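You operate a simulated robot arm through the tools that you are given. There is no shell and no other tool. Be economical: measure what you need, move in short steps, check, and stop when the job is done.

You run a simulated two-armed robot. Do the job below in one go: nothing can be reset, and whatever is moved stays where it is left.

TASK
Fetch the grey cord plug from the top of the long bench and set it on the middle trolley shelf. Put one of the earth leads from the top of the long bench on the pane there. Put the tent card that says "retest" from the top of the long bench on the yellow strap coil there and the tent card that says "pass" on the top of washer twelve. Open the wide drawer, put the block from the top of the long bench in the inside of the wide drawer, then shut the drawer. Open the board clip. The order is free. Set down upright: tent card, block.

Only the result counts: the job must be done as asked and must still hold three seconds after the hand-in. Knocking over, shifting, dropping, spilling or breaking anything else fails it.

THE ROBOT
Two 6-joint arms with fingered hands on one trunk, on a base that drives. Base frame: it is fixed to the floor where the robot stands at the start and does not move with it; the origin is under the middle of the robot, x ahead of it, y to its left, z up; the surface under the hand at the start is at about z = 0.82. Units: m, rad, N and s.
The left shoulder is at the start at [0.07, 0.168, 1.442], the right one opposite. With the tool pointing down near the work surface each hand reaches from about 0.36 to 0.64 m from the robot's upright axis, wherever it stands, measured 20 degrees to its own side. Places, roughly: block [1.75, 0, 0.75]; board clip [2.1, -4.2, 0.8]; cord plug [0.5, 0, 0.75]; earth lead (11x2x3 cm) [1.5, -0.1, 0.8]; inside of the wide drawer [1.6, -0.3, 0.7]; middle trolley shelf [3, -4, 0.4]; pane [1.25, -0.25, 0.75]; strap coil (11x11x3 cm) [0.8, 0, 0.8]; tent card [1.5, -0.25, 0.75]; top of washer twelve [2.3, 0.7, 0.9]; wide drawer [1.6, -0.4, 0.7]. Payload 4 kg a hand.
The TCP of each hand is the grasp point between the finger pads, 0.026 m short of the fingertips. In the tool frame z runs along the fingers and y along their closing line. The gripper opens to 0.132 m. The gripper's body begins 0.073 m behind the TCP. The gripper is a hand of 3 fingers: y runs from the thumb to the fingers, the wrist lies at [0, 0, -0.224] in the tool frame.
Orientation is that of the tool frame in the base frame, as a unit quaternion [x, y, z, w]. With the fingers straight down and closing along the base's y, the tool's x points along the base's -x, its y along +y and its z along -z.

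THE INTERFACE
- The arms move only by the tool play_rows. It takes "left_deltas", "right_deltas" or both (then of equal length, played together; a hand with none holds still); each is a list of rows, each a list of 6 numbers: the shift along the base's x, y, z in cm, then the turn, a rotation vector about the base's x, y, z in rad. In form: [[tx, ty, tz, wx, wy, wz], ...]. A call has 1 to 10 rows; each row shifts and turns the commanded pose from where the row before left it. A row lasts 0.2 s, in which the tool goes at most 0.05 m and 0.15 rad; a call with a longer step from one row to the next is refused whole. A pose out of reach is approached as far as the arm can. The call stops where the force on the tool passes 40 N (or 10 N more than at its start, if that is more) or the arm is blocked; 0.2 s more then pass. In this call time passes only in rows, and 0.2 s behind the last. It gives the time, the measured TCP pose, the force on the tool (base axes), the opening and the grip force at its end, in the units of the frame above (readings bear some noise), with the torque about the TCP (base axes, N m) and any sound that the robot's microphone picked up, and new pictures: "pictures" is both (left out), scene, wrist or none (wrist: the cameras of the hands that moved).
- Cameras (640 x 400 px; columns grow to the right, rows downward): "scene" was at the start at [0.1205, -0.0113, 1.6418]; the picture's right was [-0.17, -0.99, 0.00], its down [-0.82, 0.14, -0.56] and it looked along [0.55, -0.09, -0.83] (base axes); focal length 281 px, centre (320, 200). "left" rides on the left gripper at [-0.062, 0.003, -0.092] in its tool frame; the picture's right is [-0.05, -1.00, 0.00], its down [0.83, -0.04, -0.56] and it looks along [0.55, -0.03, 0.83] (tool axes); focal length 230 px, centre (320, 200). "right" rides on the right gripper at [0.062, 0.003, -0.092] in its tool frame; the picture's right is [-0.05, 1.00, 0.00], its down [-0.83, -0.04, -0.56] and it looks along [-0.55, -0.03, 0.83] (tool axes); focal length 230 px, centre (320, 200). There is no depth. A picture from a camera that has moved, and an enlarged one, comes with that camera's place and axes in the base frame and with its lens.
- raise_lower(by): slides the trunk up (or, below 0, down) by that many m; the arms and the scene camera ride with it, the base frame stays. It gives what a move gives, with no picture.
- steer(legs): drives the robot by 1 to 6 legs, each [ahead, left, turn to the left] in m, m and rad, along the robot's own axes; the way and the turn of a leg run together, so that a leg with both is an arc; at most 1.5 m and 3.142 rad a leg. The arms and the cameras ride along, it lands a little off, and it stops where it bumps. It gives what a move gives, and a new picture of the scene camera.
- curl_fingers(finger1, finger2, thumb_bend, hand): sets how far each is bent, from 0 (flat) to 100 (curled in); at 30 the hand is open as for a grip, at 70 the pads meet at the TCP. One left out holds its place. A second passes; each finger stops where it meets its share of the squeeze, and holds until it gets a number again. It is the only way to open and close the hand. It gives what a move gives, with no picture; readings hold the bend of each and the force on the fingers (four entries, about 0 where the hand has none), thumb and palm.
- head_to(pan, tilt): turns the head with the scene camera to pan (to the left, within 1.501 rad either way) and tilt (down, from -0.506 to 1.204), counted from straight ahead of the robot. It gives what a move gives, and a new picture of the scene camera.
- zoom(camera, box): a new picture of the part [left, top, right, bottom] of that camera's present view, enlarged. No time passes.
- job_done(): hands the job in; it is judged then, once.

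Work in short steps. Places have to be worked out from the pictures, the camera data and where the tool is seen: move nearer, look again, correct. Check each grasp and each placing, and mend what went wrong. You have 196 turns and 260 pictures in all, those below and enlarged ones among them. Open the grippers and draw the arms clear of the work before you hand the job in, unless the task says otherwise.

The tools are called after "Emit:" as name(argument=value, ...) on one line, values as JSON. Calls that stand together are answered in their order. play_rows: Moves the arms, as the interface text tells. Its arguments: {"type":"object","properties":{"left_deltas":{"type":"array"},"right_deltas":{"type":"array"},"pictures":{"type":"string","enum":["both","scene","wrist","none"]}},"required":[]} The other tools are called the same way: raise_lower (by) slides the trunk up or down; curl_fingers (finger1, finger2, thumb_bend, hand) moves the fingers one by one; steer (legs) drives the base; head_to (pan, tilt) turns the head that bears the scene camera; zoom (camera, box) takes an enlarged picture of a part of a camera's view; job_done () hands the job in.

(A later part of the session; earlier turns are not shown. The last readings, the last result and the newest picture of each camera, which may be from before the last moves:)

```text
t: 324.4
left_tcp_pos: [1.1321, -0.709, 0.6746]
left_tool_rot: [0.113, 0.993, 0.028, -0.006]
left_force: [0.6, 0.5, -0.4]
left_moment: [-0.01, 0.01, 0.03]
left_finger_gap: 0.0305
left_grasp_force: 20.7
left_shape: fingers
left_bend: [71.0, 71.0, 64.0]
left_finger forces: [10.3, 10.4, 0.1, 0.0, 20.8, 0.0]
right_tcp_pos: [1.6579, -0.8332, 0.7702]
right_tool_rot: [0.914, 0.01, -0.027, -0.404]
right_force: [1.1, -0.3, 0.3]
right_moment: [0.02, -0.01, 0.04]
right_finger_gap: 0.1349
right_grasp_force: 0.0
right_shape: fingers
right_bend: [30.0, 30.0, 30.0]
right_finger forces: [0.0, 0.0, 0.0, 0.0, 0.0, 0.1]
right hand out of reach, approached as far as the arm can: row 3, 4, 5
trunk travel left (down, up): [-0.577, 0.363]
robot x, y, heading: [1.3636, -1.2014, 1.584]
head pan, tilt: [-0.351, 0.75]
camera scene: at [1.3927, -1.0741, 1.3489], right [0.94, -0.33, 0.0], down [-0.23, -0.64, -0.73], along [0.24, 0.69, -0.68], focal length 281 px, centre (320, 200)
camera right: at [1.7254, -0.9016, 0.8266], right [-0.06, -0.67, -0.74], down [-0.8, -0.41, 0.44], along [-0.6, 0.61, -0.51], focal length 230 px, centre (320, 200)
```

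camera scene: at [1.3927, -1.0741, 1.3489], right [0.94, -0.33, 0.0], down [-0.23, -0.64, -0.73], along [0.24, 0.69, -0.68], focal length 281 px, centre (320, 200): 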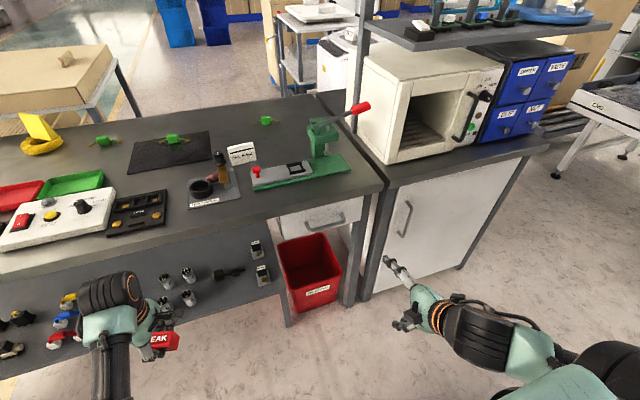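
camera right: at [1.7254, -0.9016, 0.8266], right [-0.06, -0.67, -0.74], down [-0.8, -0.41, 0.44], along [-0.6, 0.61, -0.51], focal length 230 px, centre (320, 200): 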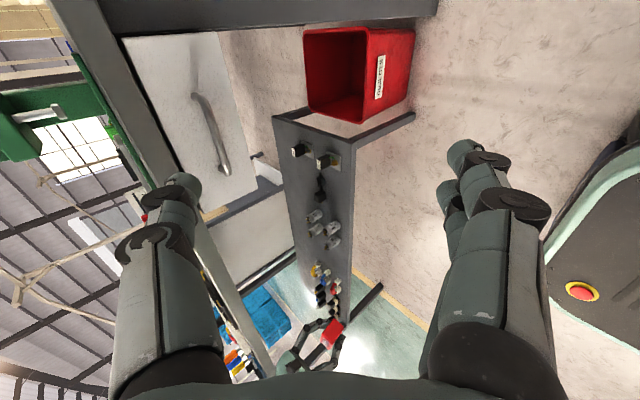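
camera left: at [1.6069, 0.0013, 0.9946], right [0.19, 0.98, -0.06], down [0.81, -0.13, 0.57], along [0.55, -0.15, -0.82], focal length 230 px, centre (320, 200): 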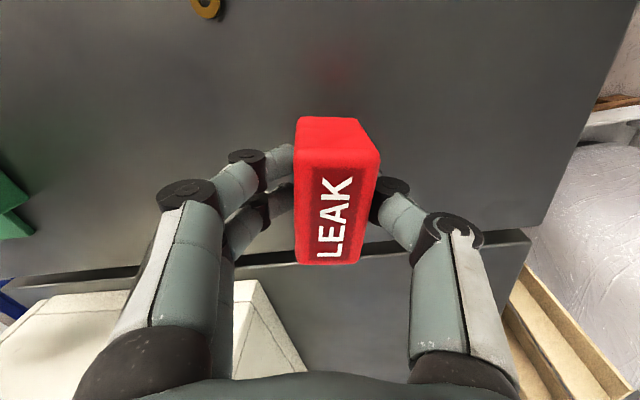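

Now three views agree: the bar is at ≈(1.605,-0.553,0.724). I pre-close the hand halfway, pitch it further to near horizontal, and shift the base 5 cm left.

Emit:
curl_fingers(hand="right", finger1=52, finger2=52, thumb_bend=54)

Emit:
steer(legs=[[0, 0.05, -0.014]])

Emit:
play_rows(right_deltas=[[0, 2, -1, 0.14, 0, 0], [0, 2, -1, 0.14, 0, 0], [0, 2, -1, 0.14, 0, 0], [0, 2, -1, 0.13, 0, 0]])

```text
t: 325.4
left_tcp_pos: [1.1307, -0.7095, 0.6733]
left_tool_rot: [0.112, 0.993, 0.029, -0.006]
left_force: [-0.7, 0.1, -0.5]
left_moment: [-0.04, 0.02, 0.03]
left_finger_gap: 0.0306
left_grasp_force: 20.7
left_shape: fingers
left_bend: [71.0, 71.0, 64.0]
left_finger forces: [10.5, 10.4, 0.1, 0.0, 20.9, 0.1]
right_tcp_pos: [1.6594, -0.8323, 0.7693]
right_tool_rot: [0.915, 0.009, -0.027, -0.403]
right_force: [0.5, -0.5, -0.2]
right_moment: [-0.01, 0.01, 0.0]
right_finger_gap: 0.0585
right_grasp_force: 0.0
right_shape: fingers
right_bend: [52.0, 52.0, 54.0]
right_finger forces: [0.0, 0.1, 0.1, 0.1, 0.0, 0.1]
trunk travel left (down, up): [-0.577, 0.363]
robot x, y, heading: [1.3693, -1.2012, 1.586]
head pan, tilt: [-0.351, 0.75]
```

```text
t: 326.3
left_tcp_pos: [1.0888, -0.7061, 0.6732]
left_tool_rot: [0.12, 0.992, 0.028, -0.007]
left_force: [-0.9, 0.0, 0.4]
left_moment: [-0.01, 0.0, -0.01]
left_finger_gap: 0.0305
left_grasp_force: 20.9
left_shape: fingers
left_bend: [71.0, 71.0, 64.0]
left_finger forces: [10.3, 10.4, 0.0, 0.0, 20.9, 0.1]
right_tcp_pos: [1.616, -0.8381, 0.7693]
right_tool_rot: [0.915, 0.002, -0.023, -0.403]
right_force: [-0.7, 0.2, 0.5]
right_moment: [-0.04, -0.03, 0.0]
right_finger_gap: 0.0581
right_grasp_force: 0.0
right_shape: fingers
right_bend: [52.0, 52.0, 54.0]
right_finger forces: [0.1, 0.0, 0.0, 0.1, 0.0, 0.0]
trunk travel left (down, up): [-0.577, 0.363]
robot x, y, heading: [1.318, -1.2043, 1.573]
head pan, tilt: [-0.351, 0.75]
camera scene: at [1.3447, -1.0738, 1.3487], right [0.94, -0.35, 0.0], down [-0.24, -0.64, -0.73], along [0.25, 0.69, -0.68], focal length 281 px, centre (320, 200)
```

scene: 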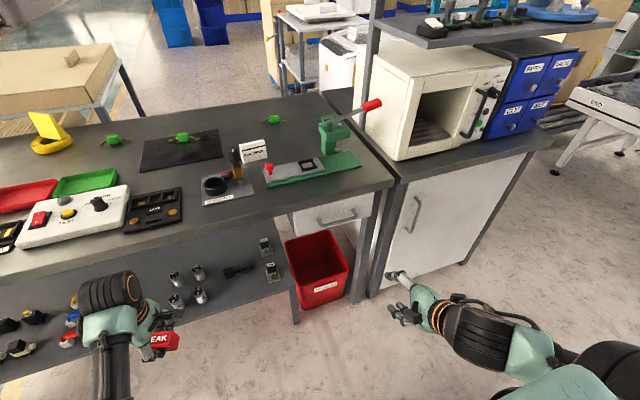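

```text
t: 327.3
left_tcp_pos: [1.0889, -0.7065, 0.6722]
left_tool_rot: [0.121, 0.992, 0.028, -0.005]
left_force: [-0.1, 0.2, -0.7]
left_moment: [-0.04, 0.0, 0.0]
left_finger_gap: 0.0306
left_grasp_force: 20.5
left_shape: fingers
left_bend: [71.0, 71.0, 64.0]
left_finger forces: [10.4, 10.3, 0.0, 0.0, 20.9, 0.1]
right_tcp_pos: [1.6183, -0.7622, 0.734]
right_tool_rot: [0.783, 0.004, -0.019, -0.622]
right_force: [0.2, -0.4, 0.4]
right_moment: [-0.02, 0.02, -0.01]
right_finger_gap: 0.0583
right_grasp_force: 0.1
right_shape: fingers
right_bend: [52.0, 52.0, 54.0]
right_finger forces: [0.0, 0.0, 0.0, 0.0, 0.0, 0.1]
right hand out of reach, approached as far as the arm can: row 4
trunk travel left (down, up): [-0.577, 0.363]
robot x, y, heading: [1.3171, -1.2051, 1.573]
head pan, tilt: [-0.351, 0.75]
camera scene: at [1.345, -1.0734, 1.3487], right [0.94, -0.35, 0.0], down [-0.24, -0.64, -0.73], along [0.25, 0.69, -0.68], focal length 281 px, centre (320, 200)
camera right: at [1.6822, -0.8519, 0.7495], right [-0.07, -0.23, -0.97], down [-0.81, -0.56, 0.19], along [-0.58, 0.8, -0.14], focal length 230 px, centre (320, 200)
```

scene: 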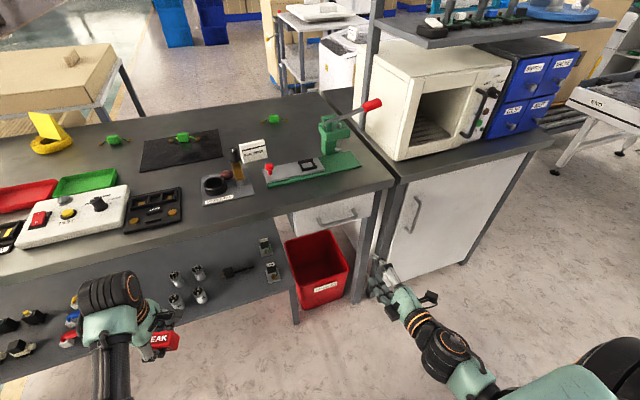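
right: 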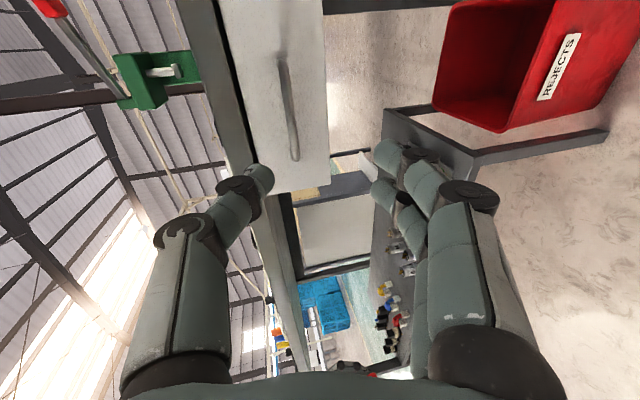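

The bar is exactly ahead at z≈0.724. I advance to y≈-0.60.

Emit:
play_rows(right_deltas=[[0, 4, -0.3, 0, 0, 0], [0, 4, -0.3, 0, 0, 0], [0, 4, -0.2, 0, 0, 0], [0, 4, -0.2, 0, 0, 0]], pictures="wrist")

```text
t: 328.3
left_tcp_pos: [1.0882, -0.7066, 0.673]
left_tool_rot: [0.12, 0.992, 0.027, -0.006]
left_force: [0.4, 0.2, -0.7]
left_moment: [-0.01, 0.03, -0.01]
left_finger_gap: 0.0306
left_grasp_force: 20.8
left_shape: fingers
left_bend: [71.0, 71.0, 64.0]
left_finger forces: [10.4, 10.4, 0.0, 0.1, 20.9, 0.1]
right_tcp_pos: [1.626, -0.622, 0.739]
right_tool_rot: [0.771, -0.002, -0.013, -0.636]
right_force: [-0.4, 0.5, 1.1]
right_moment: [0.01, -0.01, 0.02]
right_finger_gap: 0.0582
right_grasp_force: 0.0
right_shape: fingers
right_bend: [52.0, 52.0, 54.0]
right_finger forces: [0.0, 0.0, 0.1, 0.1, 0.0, 0.0]
right hand out of reach, approached as far as the arm can: row 3, 4
trunk travel left (down, up): [-0.577, 0.363]
robot x, y, heading: [1.3145, -1.2011, 1.571]
head pan, tilt: [-0.351, 0.75]
camera right: at [1.689, -0.7131, 0.7516], right [-0.07, -0.19, -0.98], down [-0.82, -0.55, 0.17], along [-0.57, 0.81, -0.12], focal length 230 px, centre (320, 200)
```

right: 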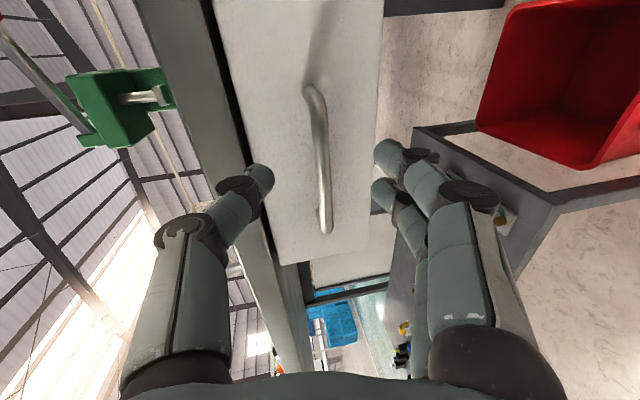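

The arm is at a joint limit but the base can do the rest: lower the trunk 1.3 cm and drive 6 cm forward.

Emit:
raise_lower(by=-0.013)

Emit:
steer(legs=[[0.055, 0, 0]])

Emit:
play_rows(right_deltas=[[0, 0, 0, 0, 0, 0]], pictures="wrist")

```text
t: 328.9
left_tcp_pos: [1.0888, -0.7055, 0.6606]
left_tool_rot: [0.12, 0.992, 0.028, -0.006]
left_force: [-0.2, 0.4, -0.6]
left_moment: [0.03, 0.0, 0.0]
left_finger_gap: 0.0307
left_grasp_force: 20.9
left_shape: fingers
left_bend: [71.0, 71.0, 64.0]
left_finger forces: [10.4, 10.4, 0.0, 0.1, 20.9, 0.0]
right_tcp_pos: [1.6267, -0.6241, 0.7264]
right_tool_rot: [0.771, -0.001, -0.014, -0.637]
right_force: [-0.9, -0.1, 0.1]
right_moment: [-0.01, -0.01, 0.01]
right_finger_gap: 0.0583
right_grasp_force: 0.1
right_shape: fingers
right_bend: [52.0, 52.0, 54.0]
right_finger forces: [0.1, 0.0, 0.1, 0.0, 0.0, 0.0]
trunk travel left (down, up): [-0.564, 0.376]
robot x, y, heading: [1.3175, -1.2039, 1.568]
head pan, tilt: [-0.351, 0.75]
```

```text
t: 329.9
left_tcp_pos: [1.0882, -0.6512, 0.6589]
left_tool_rot: [0.121, 0.992, 0.027, -0.006]
left_force: [0.0, -0.5, -1.3]
left_moment: [-0.01, 0.03, -0.02]
left_finger_gap: 0.0307
left_grasp_force: 20.5
left_shape: fingers
left_bend: [71.0, 71.0, 64.0]
left_finger forces: [10.5, 10.4, 0.1, 0.0, 20.9, 0.0]
right_tcp_pos: [1.6264, -0.5661, 0.7262]
right_tool_rot: [0.772, -0.002, -0.013, -0.636]
right_force: [-0.2, 0.0, -0.4]
right_moment: [0.0, 0.02, 0.01]
right_finger_gap: 0.0581
right_grasp_force: 0.2
right_shape: fingers
right_bend: [52.0, 52.0, 54.0]
right_finger forces: [0.0, 0.0, 0.1, 0.0, 0.0, 0.0]
trunk travel left (down, up): [-0.564, 0.376]
robot x, y, heading: [1.3138, -1.1439, 1.569]
head pan, tilt: [-0.351, 0.75]
camera scene: at [1.3453, -1.0172, 1.3355], right [0.94, -0.34, 0.0], down [-0.24, -0.64, -0.73], along [0.25, 0.69, -0.68], focal length 281 px, centre (320, 200)
```

scene: 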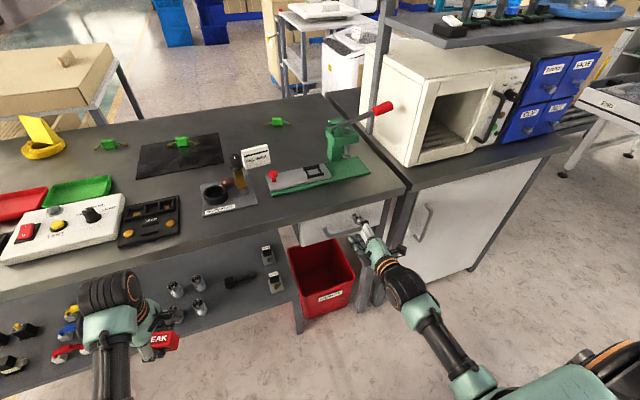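

```text
t: 330.3
left_tcp_pos: [1.0867, -0.6514, 0.6609]
left_tool_rot: [0.121, 0.992, 0.028, -0.005]
left_force: [-0.4, -0.3, 0.1]
left_moment: [0.01, 0.0, 0.01]
left_finger_gap: 0.0308
left_grasp_force: 20.8
left_shape: fingers
left_bend: [71.0, 71.0, 64.0]
left_finger forces: [10.4, 10.5, 0.1, 0.0, 20.8, 0.0]
right_tcp_pos: [1.6268, -0.5687, 0.7269]
right_tool_rot: [0.772, -0.002, -0.014, -0.636]
right_force: [0.7, -0.5, 0.3]
right_moment: [0.0, 0.01, 0.0]
right_finger_gap: 0.0581
right_grasp_force: 0.0
right_shape: fingers
right_bend: [52.0, 52.0, 54.0]
right_finger forces: [0.1, 0.1, 0.0, 0.1, 0.0, 0.1]
trunk travel left (down, up): [-0.564, 0.376]
robot x, y, heading: [1.3155, -1.1475, 1.564]
head pan, tilt: [-0.351, 0.75]
camera right: at [1.6889, -0.659, 0.7389], right [-0.07, -0.19, -0.98], down [-0.82, -0.55, 0.17], along [-0.57, 0.81, -0.12], focal length 230 px, centre (320, 200)
```

right: 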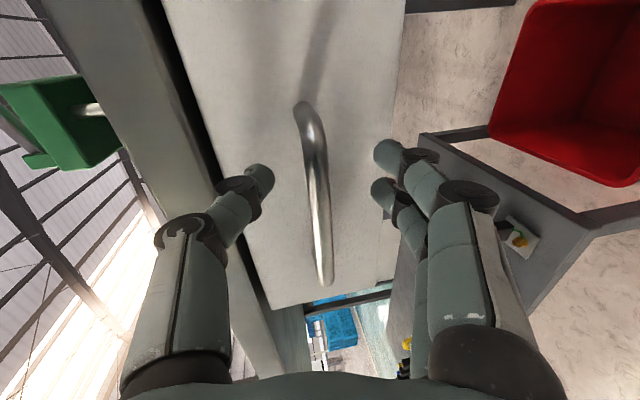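

The bar lies between thumb and fingers. I close on it.

Emit:
curl_fingers(hand="right", finger1=78, finger2=78, thumb_bend=78)

Emit:
play_rows(right_deltas=[[0, 0, 0, 0, 0, 0]], pictures="wrist")

```text
t: 331.3
left_tcp_pos: [1.0883, -0.6508, 0.6607]
left_tool_rot: [0.12, 0.992, 0.029, -0.006]
left_force: [-0.7, 0.3, -0.2]
left_moment: [0.02, -0.01, 0.0]
left_finger_gap: 0.0305
left_grasp_force: 21.2
left_shape: fingers
left_bend: [71.0, 71.0, 64.0]
left_finger forces: [10.4, 10.5, 0.0, 0.0, 20.9, 0.0]
right_tcp_pos: [1.626, -0.5681, 0.7268]
right_tool_rot: [0.771, -0.002, -0.013, -0.636]
right_force: [0.8, 0.1, -0.2]
right_moment: [0.02, 0.03, 0.04]
right_finger_gap: 0.0
right_grasp_force: 0.0
right_shape: fingers
right_bend: [76.0, 76.0, 75.0]
right_finger forces: [0.1, 0.0, 0.2, 0.0, 0.0, 0.0]
trunk travel left (down, up): [-0.564, 0.376]
robot x, y, heading: [1.315, -1.153, 1.568]
head pan, tilt: [-0.351, 0.75]
```

```text
t: 331.7
left_tcp_pos: [1.0878, -0.6519, 0.6606]
left_tool_rot: [0.12, 0.992, 0.027, -0.005]
left_force: [-0.5, 0.6, -0.4]
left_moment: [0.01, 0.01, 0.0]
left_finger_gap: 0.0307
left_grasp_force: 20.0
left_shape: fingers
left_bend: [71.0, 71.0, 64.0]
left_finger forces: [10.4, 10.4, 0.0, 0.1, 21.0, 0.0]
right_tcp_pos: [1.6267, -0.5671, 0.7272]
right_tool_rot: [0.771, -0.001, -0.014, -0.636]
right_force: [-0.9, -0.8, 0.2]
right_moment: [0.02, 0.01, 0.04]
right_finger_gap: 0.0
right_grasp_force: 0.2
right_shape: fingers
right_bend: [76.0, 76.0, 75.0]
right_finger forces: [0.0, 0.0, 0.0, 0.1, 0.0, 0.0]
trunk travel left (down, up): [-0.564, 0.376]
robot x, y, heading: [1.3171, -1.1476, 1.566]
head pan, tilt: [-0.351, 0.75]
camera right: at [1.6889, -0.6588, 0.739], right [-0.07, -0.19, -0.98], down [-0.82, -0.55, 0.17], along [-0.57, 0.81, -0.12], focal length 230 px, centre (320, 200)
```

right: 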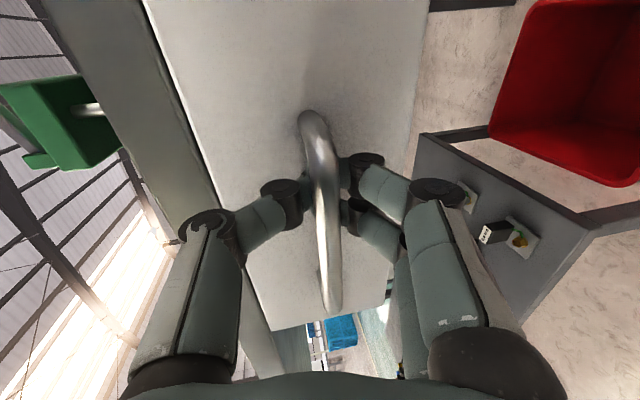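

The fingers closed behind the bar, hooking it. I pull by driving back 0.22 m.

Emit:
steer(legs=[[-0.22, 0, 0]])

Emit:
play_rows(right_deltas=[[0, 0, 0, 0, 0, 0]], pictures="wrist")

```text
t: 333.4
left_tcp_pos: [1.0882, -0.8697, 0.6604]
left_tool_rot: [0.121, 0.992, 0.028, -0.005]
left_force: [0.1, 0.9, -0.1]
left_moment: [0.02, 0.01, -0.02]
left_finger_gap: 0.0307
left_grasp_force: 20.8
left_shape: fingers
left_bend: [71.0, 71.0, 64.0]
left_finger forces: [10.4, 10.4, 0.1, 0.0, 20.9, 0.0]
right_tcp_pos: [1.6263, -0.7876, 0.7264]
right_tool_rot: [0.771, -0.002, -0.013, -0.637]
right_force: [0.2, -0.8, 0.0]
right_moment: [-0.01, 0.01, -0.01]
right_finger_gap: 0.0001
right_grasp_force: 0.0
right_shape: fingers
right_bend: [76.0, 76.0, 75.0]
right_finger forces: [0.0, 0.0, 0.0, 0.1, 0.0, 0.0]
trunk travel left (down, up): [-0.564, 0.376]
robot x, y, heading: [1.3136, -1.3665, 1.566]
head pan, tilt: [-0.351, 0.75]
camera scene: at [1.3449, -1.2394, 1.3358], right [0.94, -0.35, 0.0], down [-0.24, -0.64, -0.73], along [0.25, 0.69, -0.68], focal length 281 px, centre (320, 200)
```

scene: 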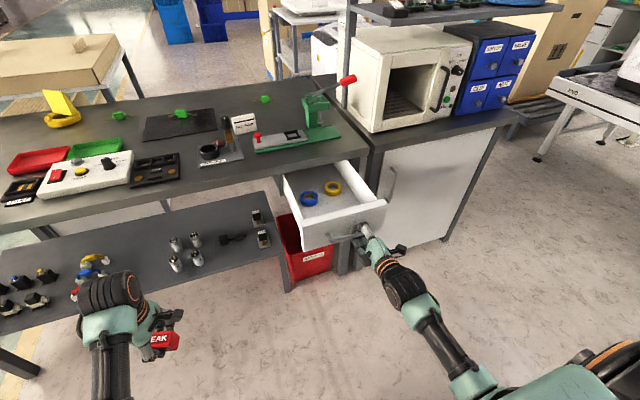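

```text
t: 333.8
left_tcp_pos: [1.0874, -0.8712, 0.6601]
left_tool_rot: [0.121, 0.992, 0.026, -0.006]
left_force: [-0.2, -0.2, -0.4]
left_moment: [0.01, 0.03, -0.02]
left_finger_gap: 0.0308
left_grasp_force: 21.1
left_shape: fingers
left_bend: [71.0, 71.0, 64.0]
left_finger forces: [10.5, 10.4, 0.0, 0.0, 20.9, 0.1]
right_tcp_pos: [1.6265, -0.7882, 0.7266]
right_tool_rot: [0.771, -0.001, -0.013, -0.636]
right_force: [0.0, -0.1, 0.1]
right_moment: [0.02, 0.01, 0.0]
right_finger_gap: 0.0
right_grasp_force: 0.1
right_shape: fingers
right_bend: [76.0, 76.0, 75.0]
right_finger forces: [0.1, 0.0, 0.1, 0.0, 0.0, 0.0]
trunk travel left (down, up): [-0.564, 0.376]
robot x, y, heading: [1.3114, -1.3698, 1.568]
head pan, tilt: [-0.351, 0.75]
camera right: at [1.6886, -0.8786, 0.739], right [-0.07, -0.19, -0.98], down [-0.82, -0.55, 0.17], along [-0.57, 0.81, -0.12], focal length 230 px, centre (320, 200)
```

right: 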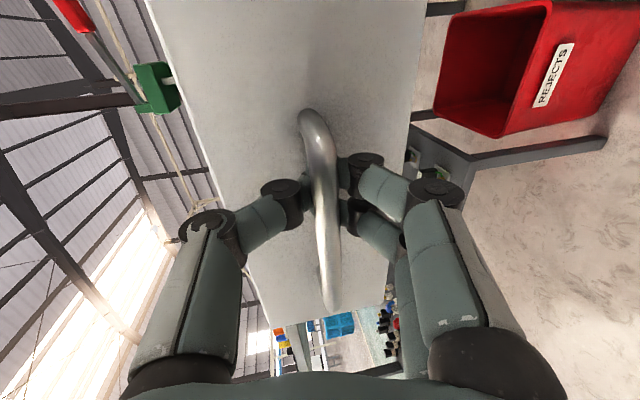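

The drawer is open about 22 cm; inside are two rings at the back left. I open the fingers, back off and return the right hand to pointing down.

Emit:
curl_fingers(hand="right", finger1=48, finger2=48, thumb_bend=48)

Emit:
steer(legs=[[-0.12, 0, 0]])

Emit:
play_rows(right_deltas=[[0, -1, 1, -0.14, 0, 0], [0, -1, 1, -0.14, 0, 0], [0, -1, 1, -0.14, 0, 0], [0, -1, 1, -0.14, 0, 0], [0, -1, 1, -0.14, 0, 0], [0, -1, 1, -0.14, 0, 0], [0, -1, 1, -0.14, 0, 0], [0, -1, 1, -0.14, 0, 0], [0, -1, 1, -0.14, 0, 0]], pictures="scene")

Emit:
zoom(camera="scene", box=[250, 120, 410, 250])

```text
t: 334.8
left_tcp_pos: [1.0882, -0.8707, 0.6593]
left_tool_rot: [0.121, 0.992, 0.029, -0.005]
left_force: [0.7, -0.5, -0.8]
left_moment: [0.01, -0.01, -0.02]
left_finger_gap: 0.031
left_grasp_force: 21.4
left_shape: fingers
left_bend: [71.0, 71.0, 64.0]
left_finger forces: [10.4, 10.4, 0.0, 0.0, 20.9, 0.0]
right_tcp_pos: [1.626, -0.7891, 0.7264]
right_tool_rot: [0.771, -0.002, -0.013, -0.637]
right_force: [0.0, 0.4, 0.0]
right_moment: [-0.01, -0.01, 0.0]
right_finger_gap: 0.0738
right_grasp_force: 0.1
right_shape: fingers
right_bend: [48.0, 48.0, 48.0]
right_finger forces: [0.0, 0.1, 0.0, 0.0, 0.0, 0.0]
trunk travel left (down, up): [-0.564, 0.376]
robot x, y, heading: [1.3162, -1.3681, 1.566]
head pan, tilt: [-0.351, 0.75]
```

```text
t: 336.0
left_tcp_pos: [1.0872, -0.9918, 0.6604]
left_tool_rot: [0.12, 0.992, 0.028, -0.006]
left_force: [-0.2, -0.9, -1.0]
left_moment: [0.01, -0.05, -0.01]
left_finger_gap: 0.0306
left_grasp_force: 21.1
left_shape: fingers
left_bend: [71.0, 71.0, 64.0]
left_finger forces: [10.4, 10.4, 0.0, 0.0, 20.9, 0.0]
right_tcp_pos: [1.6271, -0.9083, 0.7268]
right_tool_rot: [0.771, -0.002, -0.013, -0.636]
right_force: [0.0, -0.4, -0.3]
right_moment: [0.0, 0.01, -0.02]
right_finger_gap: 0.0742
right_grasp_force: 0.1
right_shape: fingers
right_bend: [48.0, 48.0, 48.0]
right_finger forces: [0.0, 0.0, 0.0, 0.0, 0.0, 0.0]
trunk travel left (down, up): [-0.564, 0.376]
robot x, y, heading: [1.3166, -1.4859, 1.57]
head pan, tilt: [-0.351, 0.75]
camera scene: at [1.3446, -1.3597, 1.3358], right [0.94, -0.34, 0.0], down [-0.23, -0.64, -0.73], along [0.25, 0.69, -0.68], focal length 281 px, centre (320, 200)
```

scene: 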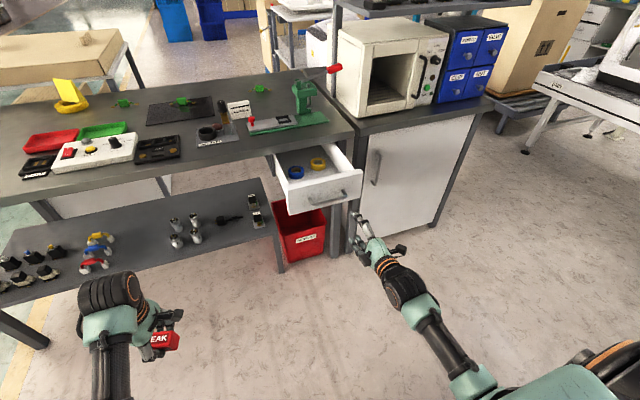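

```text
t: 338.0
left_tcp_pos: [1.0886, -0.9917, 0.661]
left_tool_rot: [0.12, 0.992, 0.027, -0.006]
left_force: [0.4, 0.4, -0.3]
left_moment: [0.01, 0.01, 0.05]
left_finger_gap: 0.0311
left_grasp_force: 20.7
left_shape: fingers
left_bend: [71.0, 71.0, 64.0]
left_finger forces: [10.4, 10.4, 0.0, 0.0, 20.9, 0.0]
right_tcp_pos: [1.66, -1.0011, 0.7802]
right_tool_rot: [0.998, -0.01, -0.015, -0.066]
right_force: [-0.2, 0.0, -1.4]
right_moment: [0.01, 0.02, 0.0]
right_finger_gap: 0.0741
right_grasp_force: 0.1
right_shape: fingers
right_bend: [48.0, 48.0, 48.0]
right_finger forces: [0.1, 0.0, 0.1, 0.0, 0.1, 0.0]
right hand out of reach, approached as far as the arm can: row 9
trunk travel left (down, up): [-0.564, 0.376]
robot x, y, heading: [1.3137, -1.4889, 1.569]
head pan, tilt: [-0.351, 0.75]
camera scene: at [1.3469, -1.3593, 1.3357], right [0.94, -0.34, 0.0], down [-0.24, -0.64, -0.73], along [0.25, 0.69, -0.68], focal length 281 px, centre (320, 200)
```

scene: 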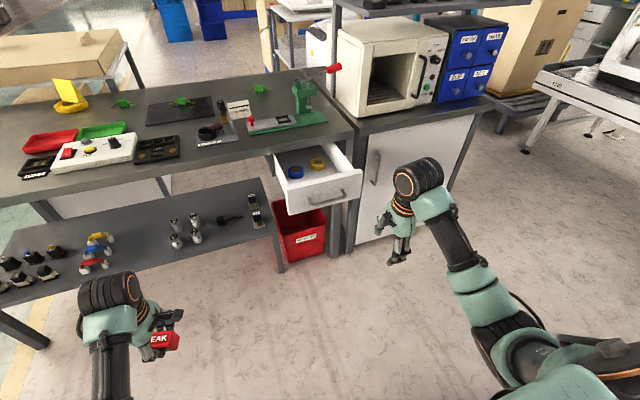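

```text
3.08 times, centred on (330, 185) of scene
camera zoom: at [1.3469, -1.3593, 1.3357], right [0.94, -0.34, 0.0], down [-0.24, -0.64, -0.73], along [0.25, 0.69, -0.68], focal length 866 px, centre (289, 246)
```

zoom: 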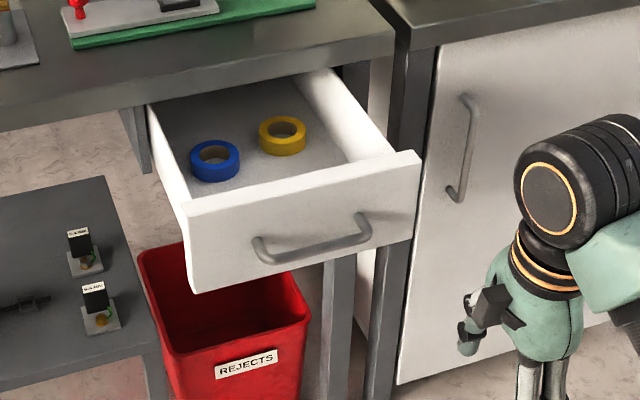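

Rolls sit at y≈-0.53; the front part of the drawer is free. I raise the trunk, drive forward, then right so the left hand comes over the drawer at (1.62,-0.635).

Emit:
raise_lower(by=0.3)

Emit:
steer(legs=[[0.355, 0, 0], [0, -0.53, 0]])

Emit:
head_to(pan=0.2, tilt=1.0)

Emit:
play_rows(left_deltas=[[0, 0, 0, 0, 0, 0]], pictures="wrist")

```text
t: 341.0
left_tcp_pos: [1.0876, -0.9911, 0.9591]
left_tool_rot: [0.12, 0.992, 0.028, -0.006]
left_force: [-0.3, -0.1, -0.8]
left_moment: [0.01, 0.01, -0.02]
left_finger_gap: 0.0306
left_grasp_force: 21.0
left_shape: fingers
left_bend: [71.0, 71.0, 64.0]
left_finger forces: [10.5, 10.4, 0.0, 0.0, 20.9, 0.0]
right_tcp_pos: [1.6566, -1.0007, 1.0783]
right_tool_rot: [0.998, -0.01, -0.014, -0.067]
right_force: [-0.2, 0.8, 0.1]
right_moment: [0.02, 0.01, -0.02]
right_finger_gap: 0.0741
right_grasp_force: 0.0
right_shape: fingers
right_bend: [48.0, 48.0, 48.0]
right_finger forces: [0.0, 0.0, 0.0, 0.0, 0.0, 0.0]
trunk travel left (down, up): [-0.864, 0.076]
robot x, y, heading: [1.3176, -1.4878, 1.569]
head pan, tilt: [-0.351, 0.75]
```

```text
t: 346.0
left_tcp_pos: [1.6208, -0.6357, 0.9592]
left_tool_rot: [0.12, 0.992, 0.027, -0.006]
left_force: [-0.3, -0.5, -0.8]
left_moment: [-0.02, -0.03, 0.01]
left_finger_gap: 0.0304
left_grasp_force: 21.4
left_shape: fingers
left_bend: [71.0, 71.0, 64.0]
left_finger forces: [10.5, 10.4, 0.0, 0.0, 20.9, 0.0]
right_tcp_pos: [2.1894, -0.6456, 1.08]
right_tool_rot: [0.998, -0.009, -0.013, -0.066]
right_force: [0.8, 0.1, -0.6]
right_moment: [-0.03, 0.01, -0.02]
right_finger_gap: 0.0739
right_grasp_force: 0.1
right_shape: fingers
right_bend: [48.0, 48.0, 48.0]
right_finger forces: [0.0, 0.0, 0.0, 0.1, 0.0, 0.0]
trunk travel left (down, up): [-0.864, 0.076]
robot x, y, heading: [1.8485, -1.1323, 1.567]
head pan, tilt: [-0.351, 0.75]
camera scene: at [1.8763, -1.0033, 1.6358], right [0.94, -0.35, 0.0], down [-0.23, -0.64, -0.73], along [0.25, 0.69, -0.68], focal length 281 px, centre (320, 200)
```

scene: 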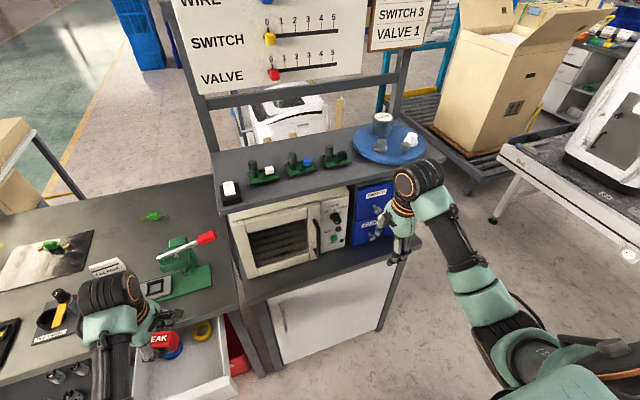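

```text
t: 346.9
left_tcp_pos: [1.6203, -0.6356, 0.9601]
left_tool_rot: [0.12, 0.992, 0.029, -0.005]
left_force: [0.3, 0.8, -0.4]
left_moment: [0.01, 0.01, 0.01]
left_finger_gap: 0.0307
left_grasp_force: 20.7
left_shape: fingers
left_bend: [71.0, 71.0, 64.0]
left_finger forces: [10.5, 10.4, 0.1, 0.0, 20.9, 0.1]
right_tcp_pos: [2.1898, -0.6454, 1.0799]
right_tool_rot: [0.998, -0.01, -0.013, -0.067]
right_force: [-0.5, -0.2, -0.4]
right_moment: [0.04, -0.04, -0.02]
right_finger_gap: 0.0742
right_grasp_force: 0.0
right_shape: fingers
right_bend: [48.0, 48.0, 48.0]
right_finger forces: [0.1, 0.1, 0.0, 0.0, 0.0, 0.0]
trunk travel left (down, up): [-0.864, 0.076]
robot x, y, heading: [1.8502, -1.1301, 1.568]
head pan, tilt: [0.201, 1.0]
camera scene: at [1.8354, -1.0128, 1.6166], right [0.98, 0.2, 0.0], down [0.17, -0.82, -0.54], along [-0.11, 0.53, -0.84], focal length 281 px, centre (320, 200)
```

scene: 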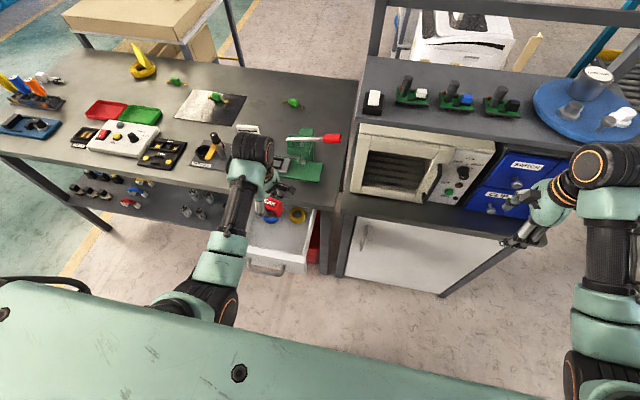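

```text
t: 347.4
left_tcp_pos: [1.6216, -0.6349, 0.9589]
left_tool_rot: [0.12, 0.992, 0.028, -0.006]
left_force: [-0.2, -0.6, -0.7]
left_moment: [0.03, 0.04, -0.03]
left_finger_gap: 0.0309
left_grasp_force: 20.7
left_shape: fingers
left_bend: [71.0, 71.0, 64.0]
left_finger forces: [10.5, 10.4, 0.0, 0.1, 20.9, 0.0]
right_tcp_pos: [2.1911, -0.6452, 1.0796]
right_tool_rot: [0.998, -0.01, -0.013, -0.067]
right_force: [-0.7, -0.4, 1.0]
right_moment: [0.02, -0.01, 0.01]
right_finger_gap: 0.0739
right_grasp_force: 0.0
right_shape: fingers
right_bend: [48.0, 48.0, 48.0]
right_finger forces: [0.0, 0.0, 0.1, 0.1, 0.0, 0.0]
trunk travel left (down, up): [-0.864, 0.076]
robot x, y, heading: [1.8489, -1.1291, 1.566]
head pan, tilt: [0.201, 1.0]
camera left: at [1.6826, -0.6516, 1.0508], right [-0.19, -0.98, -0.05], down [-0.81, 0.12, 0.57], along [-0.55, 0.15, -0.82], focal length 230 px, centre (320, 200)
```

left: 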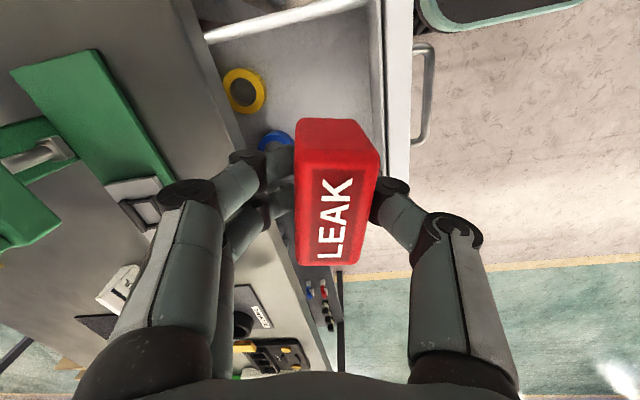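

Projection shows the block will land in the free front part. I lower by trunk 0.14, shifting 1.5 cm toward +x.

Emit:
play_rows(left_deltas=[[1.2, 0, 0, 0, 0, 0]], pictures="none")

Emit:
raise_lower(by=-0.15)

Emit:
play_rows(left_deltas=[[0, 0, -1, 0, 0, 0]], pictures="both")

```text
t: 347.8
left_tcp_pos: [1.6337, -0.6355, 0.9604]
left_tool_rot: [0.121, 0.992, 0.027, -0.005]
left_force: [0.5, 0.0, -0.5]
left_moment: [0.01, -0.01, 0.0]
left_finger_gap: 0.0306
left_grasp_force: 20.7
left_shape: fingers
left_bend: [71.0, 71.0, 64.0]
left_finger forces: [10.5, 10.3, 0.0, 0.0, 20.9, 0.0]
right_tcp_pos: [2.1914, -0.6451, 1.0789]
right_tool_rot: [0.998, -0.009, -0.013, -0.066]
right_force: [0.6, 0.1, 0.5]
right_moment: [-0.03, 0.01, -0.03]
right_finger_gap: 0.0741
right_grasp_force: 0.0
right_shape: fingers
right_bend: [48.0, 48.0, 48.0]
right_finger forces: [0.0, 0.1, 0.0, 0.0, 0.0, 0.1]
trunk travel left (down, up): [-0.864, 0.076]
robot x, y, heading: [1.8495, -1.1291, 1.569]
head pan, tilt: [0.201, 1.0]
```

```text
t: 349.5
left_tcp_pos: [1.6322, -0.6359, 0.8107]
left_tool_rot: [0.12, 0.992, 0.028, -0.005]
left_force: [0.1, 0.1, 0.6]
left_moment: [0.01, -0.01, -0.02]
left_finger_gap: 0.0307
left_grasp_force: 20.8
left_shape: fingers
left_bend: [71.0, 71.0, 64.0]
left_finger forces: [10.5, 10.5, 0.0, 0.0, 20.9, 0.1]
right_tcp_pos: [2.1917, -0.6472, 0.9298]
right_tool_rot: [0.998, -0.01, -0.013, -0.066]
right_force: [0.7, 0.3, -0.3]
right_moment: [-0.02, 0.0, -0.03]
right_finger_gap: 0.0741
right_grasp_force: 0.1
right_shape: fingers
right_bend: [48.0, 48.0, 48.0]
right_finger forces: [0.1, 0.0, 0.0, 0.0, 0.0, 0.1]
trunk travel left (down, up): [-0.714, 0.226]
robot x, y, heading: [1.8491, -1.1324, 1.568]
head pan, tilt: [0.201, 1.0]
```

```text
t: 349.9
left_tcp_pos: [1.6331, -0.6355, 0.7995]
left_tool_rot: [0.121, 0.992, 0.028, -0.007]
left_force: [0.0, 0.4, -1.5]
left_moment: [-0.01, 0.01, -0.01]
left_finger_gap: 0.0308
left_grasp_force: 20.3
left_shape: fingers
left_bend: [71.0, 71.0, 64.0]
left_finger forces: [10.5, 10.4, 0.0, 0.0, 21.0, 0.1]
right_tcp_pos: [2.1904, -0.6451, 0.9296]
right_tool_rot: [0.998, -0.009, -0.013, -0.066]
right_force: [0.4, 0.3, -0.7]
right_moment: [-0.01, -0.02, 0.0]
right_finger_gap: 0.0739
right_grasp_force: 0.1
right_shape: fingers
right_bend: [48.0, 48.0, 48.0]
right_finger forces: [0.1, 0.0, 0.0, 0.0, 0.0, 0.0]
trunk travel left (down, up): [-0.714, 0.226]
robot x, y, heading: [1.848, -1.1335, 1.573]
head pan, tilt: [0.201, 1.0]
camera scene: at [1.8354, -1.0127, 1.4666], right [0.98, 0.2, 0.0], down [0.17, -0.83, -0.54], along [-0.11, 0.53, -0.84], focal length 281 px, centre (320, 200)
camera left: at [1.695, -0.652, 0.891], right [-0.19, -0.98, -0.05], down [-0.81, 0.12, 0.57], along [-0.55, 0.15, -0.82], focal length 230 px, centre (320, 200)
```

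scene: 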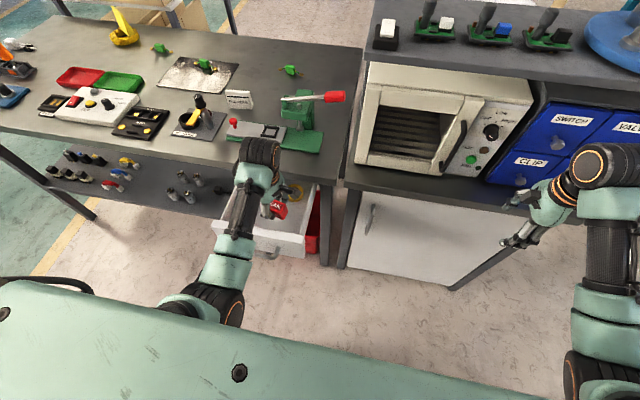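
left: 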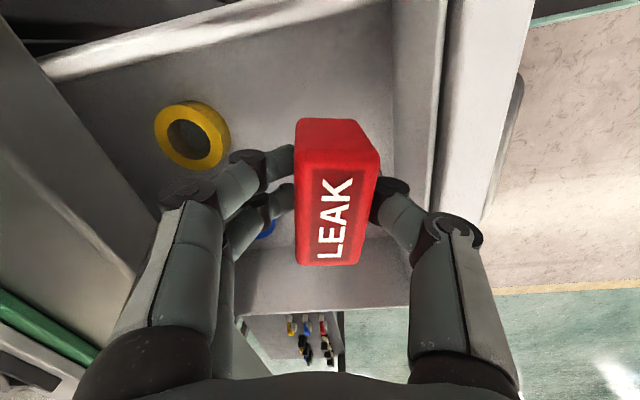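

Good position. I shift 0.8 cm toward the bench to keep the thumb off the drawer front and lower gradually.

Emit:
play_rows(left_deltas=[[0, 0.8, -1, 0, 0, 0], [0, 0, -1.5, 0, 0, 0], [0, 0, -1, 0, 0, 0], [0, 0, -1, 0, 0, 0]], pictures="wrist")

```text
t: 350.9
left_tcp_pos: [1.6319, -0.6278, 0.7543]
left_tool_rot: [0.12, 0.992, 0.028, -0.005]
left_force: [0.2, -0.4, -0.1]
left_moment: [0.0, 0.02, -0.02]
left_finger_gap: 0.0307
left_grasp_force: 20.9
left_shape: fingers
left_bend: [71.0, 71.0, 64.0]
left_finger forces: [10.5, 10.4, 0.1, 0.1, 21.0, 0.1]
right_tcp_pos: [2.1917, -0.6461, 0.9298]
right_tool_rot: [0.998, -0.01, -0.013, -0.067]
right_force: [0.0, 0.6, -0.4]
right_moment: [-0.02, 0.01, -0.01]
right_finger_gap: 0.0739
right_grasp_force: 0.0
right_shape: fingers
right_bend: [48.0, 48.0, 48.0]
right_finger forces: [0.0, 0.1, 0.0, 0.0, 0.0, 0.0]
trunk travel left (down, up): [-0.714, 0.226]
robot x, y, heading: [1.8502, -1.1333, 1.571]
head pan, tilt: [0.201, 1.0]
camera left: at [1.6944, -0.644, 0.8456], right [-0.19, -0.98, -0.05], down [-0.81, 0.12, 0.57], along [-0.55, 0.15, -0.82], focal length 230 px, centre (320, 200)
```

left: 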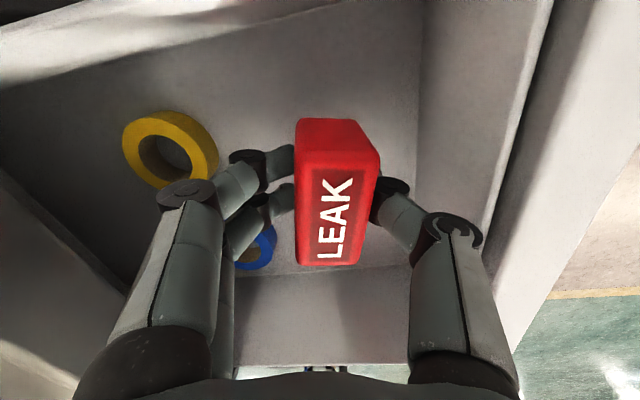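

Emit:
play_rows(left_deltas=[[0, 0, -0.7, 0, 0, 0], [0, 0, -0.6, 0, 0, 0], [0, 0, -0.6, 0, 0, 0], [0, 0, -0.5, 0, 0, 0]], pictures="wrist")

```text
t: 351.9
left_tcp_pos: [1.6335, -0.6284, 0.7309]
left_tool_rot: [0.12, 0.992, 0.027, -0.005]
left_force: [0.0, 0.3, -0.2]
left_moment: [0.02, 0.01, 0.02]
left_finger_gap: 0.0307
left_grasp_force: 20.5
left_shape: fingers
left_bend: [71.0, 71.0, 64.0]
left_finger forces: [10.5, 10.4, 0.1, 0.1, 20.9, 0.0]
right_tcp_pos: [2.1907, -0.6456, 0.9286]
right_tool_rot: [0.998, -0.01, -0.013, -0.067]
right_force: [0.3, -0.5, 0.5]
right_moment: [-0.02, -0.01, 0.01]
right_finger_gap: 0.0741
right_grasp_force: 0.1
right_shape: fingers
right_bend: [48.0, 48.0, 48.0]
right_finger forces: [0.0, 0.0, 0.0, 0.0, 0.1, 0.1]
trunk travel left (down, up): [-0.714, 0.226]
robot x, y, heading: [1.8505, -1.1313, 1.568]
head pan, tilt: [0.201, 1.0]
camera left: at [1.6946, -0.6439, 0.8217], right [-0.19, -0.98, -0.05], down [-0.81, 0.13, 0.57], along [-0.55, 0.15, -0.82], focal length 230 px, centre (320, 200)
```

left: 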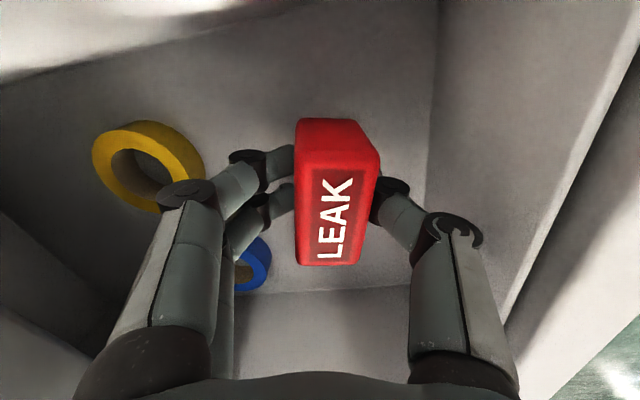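

Emit:
play_rows(left_deltas=[[0, 0, -0.4, 0, 0, 0], [0, 0, -0.4, 0, 0, 0], [0, 0, -0.4, 0, 0, 0], [0, 0, -0.4, 0, 0, 0]], pictures="wrist")

```text
t: 352.9
left_tcp_pos: [1.6331, -0.6283, 0.7162]
left_tool_rot: [0.12, 0.992, 0.03, -0.007]
left_force: [-0.1, 0.1, 4.6]
left_moment: [-0.05, 0.03, 0.0]
left_finger_gap: 0.0305
left_grasp_force: 22.0
left_shape: fingers
left_bend: [71.0, 71.0, 64.0]
left_finger forces: [11.3, 11.3, 0.0, 0.1, 21.5, 0.0]
right_tcp_pos: [2.1918, -0.6474, 0.93]
right_tool_rot: [0.998, -0.01, -0.013, -0.067]
right_force: [1.6, 0.5, -0.2]
right_moment: [0.0, 0.04, -0.02]
right_finger_gap: 0.0743
right_grasp_force: 0.0
right_shape: fingers
right_bend: [48.0, 48.0, 48.0]
right_finger forces: [0.1, 0.0, 0.1, 0.1, 0.0, 0.0]
trunk travel left (down, up): [-0.714, 0.226]
robot x, y, heading: [1.8477, -1.1312, 1.571]
head pan, tilt: [0.201, 1.0]
camera left: at [1.6948, -0.6439, 0.8071], right [-0.19, -0.98, -0.06], down [-0.81, 0.12, 0.57], along [-0.55, 0.15, -0.82], focal length 230 px, centre (320, 200)
```

left: 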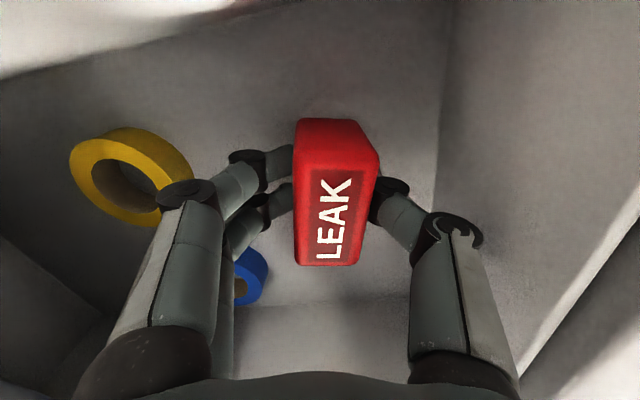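

Contact (≈5 N). I release slightly and lift.

Emit:
curl_fingers(hand="left", finger1=63, finger2=63, thumb_bend=57)

Emit:
play_rows(left_deltas=[[0, 0, 0.6, 0, 0, 0], [0, 0, 1, 0, 0, 0]], pictures="wrist")

```text
t: 353.9
left_tcp_pos: [1.6329, -0.6285, 0.716]
left_tool_rot: [0.121, 0.992, 0.028, -0.005]
left_force: [-0.5, -0.3, -0.4]
left_moment: [0.01, 0.02, 0.0]
left_finger_gap: 0.0371
left_grasp_force: 0.1
left_shape: fingers
left_bend: [63.0, 63.0, 56.0]
left_finger forces: [0.1, 0.0, 0.1, 0.0, 0.3, 0.1]
right_tcp_pos: [2.1918, -0.6462, 0.9294]
right_tool_rot: [0.998, -0.009, -0.013, -0.066]
right_force: [0.3, -0.1, -0.5]
right_moment: [-0.04, -0.01, 0.0]
right_finger_gap: 0.0742
right_grasp_force: 0.2
right_shape: fingers
right_bend: [48.0, 48.0, 48.0]
right_finger forces: [0.0, 0.0, 0.0, 0.0, 0.1, 0.0]
trunk travel left (down, up): [-0.714, 0.226]
robot x, y, heading: [1.8504, -1.1321, 1.572]
head pan, tilt: [0.201, 1.0]
```

```text
t: 354.5
left_tcp_pos: [1.6335, -0.6289, 0.7295]
left_tool_rot: [0.119, 0.992, 0.028, -0.006]
left_force: [0.4, 0.2, -0.2]
left_moment: [-0.02, 0.03, 0.02]
left_finger_gap: 0.0371
left_grasp_force: 0.7
left_shape: fingers
left_bend: [63.0, 63.0, 56.0]
left_finger forces: [0.0, 0.1, 0.1, 0.1, 0.0, 0.0]
right_tcp_pos: [2.192, -0.6458, 0.9306]
right_tool_rot: [0.998, -0.009, -0.013, -0.066]
right_force: [-0.4, 0.1, -0.2]
right_moment: [0.0, 0.03, -0.02]
right_finger_gap: 0.0742
right_grasp_force: 0.0
right_shape: fingers
right_bend: [48.0, 48.0, 48.0]
right_finger forces: [0.0, 0.0, 0.0, 0.0, 0.0, 0.0]
trunk travel left (down, up): [-0.714, 0.226]
robot x, y, heading: [1.8487, -1.1334, 1.564]
head pan, tilt: [0.201, 1.0]
camera left: at [1.6948, -0.6441, 0.8217], right [-0.19, -0.98, -0.05], down [-0.81, 0.12, 0.57], along [-0.55, 0.15, -0.82], focal length 230 px, centre (320, 200)
```

left: 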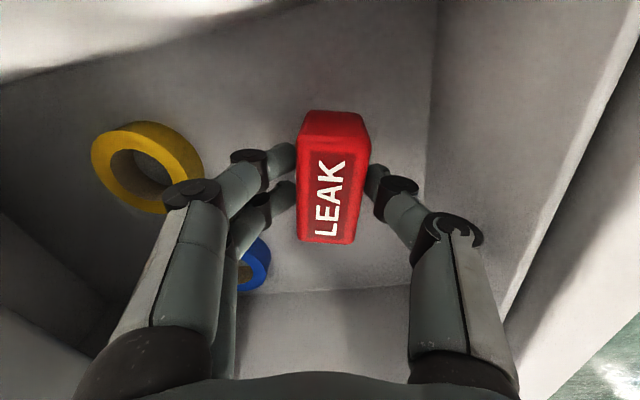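

The block is free and stands in the drawer. I raise the hand with the arm then the trunk.

Emit:
play_rows(left_deltas=[[0, 0, 3, 0, 0, 0], [0, 0, 4, 0, 0, 0], [0, 0, 4, 0, 0, 0], [0, -2, 4, 0, 0, 0]], pictures="both")

```text
t: 355.5
left_tcp_pos: [1.6329, -0.644, 0.8713]
left_tool_rot: [0.12, 0.992, 0.029, -0.006]
left_force: [0.5, 0.3, 0.0]
left_moment: [0.02, 0.0, 0.01]
left_finger_gap: 0.037
left_grasp_force: 0.1
left_shape: fingers
left_bend: [63.0, 63.0, 56.0]
left_finger forces: [0.1, 0.0, 0.0, 0.0, 0.0, 0.0]
left hand out of reach, approached as far as the arm can: row 4
right_tcp_pos: [2.1918, -0.6452, 0.9308]
right_tool_rot: [0.998, -0.009, -0.014, -0.066]
right_force: [-0.1, 0.2, -0.4]
right_moment: [0.03, 0.01, 0.02]
right_finger_gap: 0.0739
right_grasp_force: 0.1
right_shape: fingers
right_bend: [48.0, 48.0, 48.0]
right_finger forces: [0.0, 0.0, 0.1, 0.0, 0.0, 0.0]
trunk travel left (down, up): [-0.714, 0.226]
robot x, y, heading: [1.8471, -1.1332, 1.57]
head pan, tilt: [0.201, 1.0]
camera scene: at [1.8357, -1.0141, 1.4667], right [0.98, 0.2, 0.0], down [0.17, -0.82, -0.54], along [-0.11, 0.53, -0.84], focal length 281 px, centre (320, 200)
camera left: at [1.6946, -0.6596, 0.9615], right [-0.19, -0.98, -0.06], down [-0.81, 0.12, 0.57], along [-0.55, 0.15, -0.82], focal length 230 px, centre (320, 200)
```

scene: 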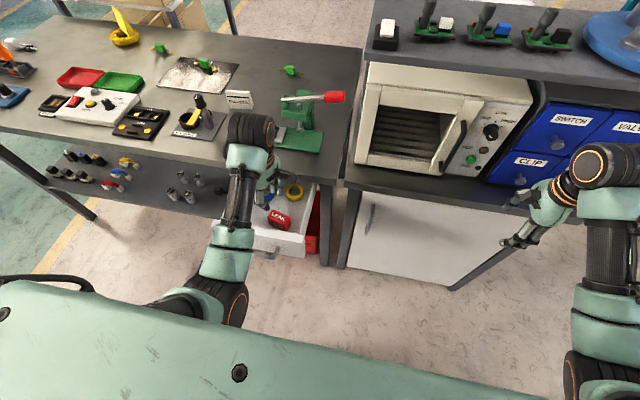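
left: 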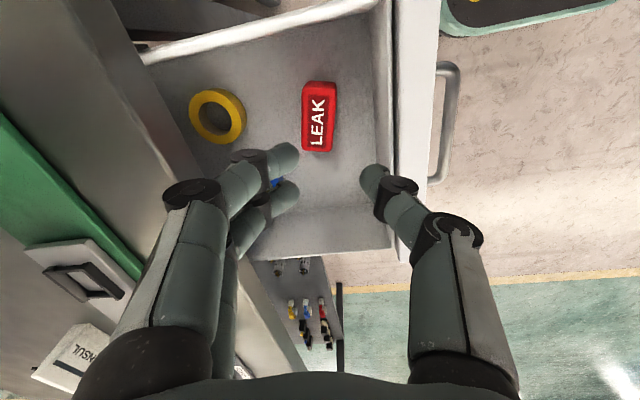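

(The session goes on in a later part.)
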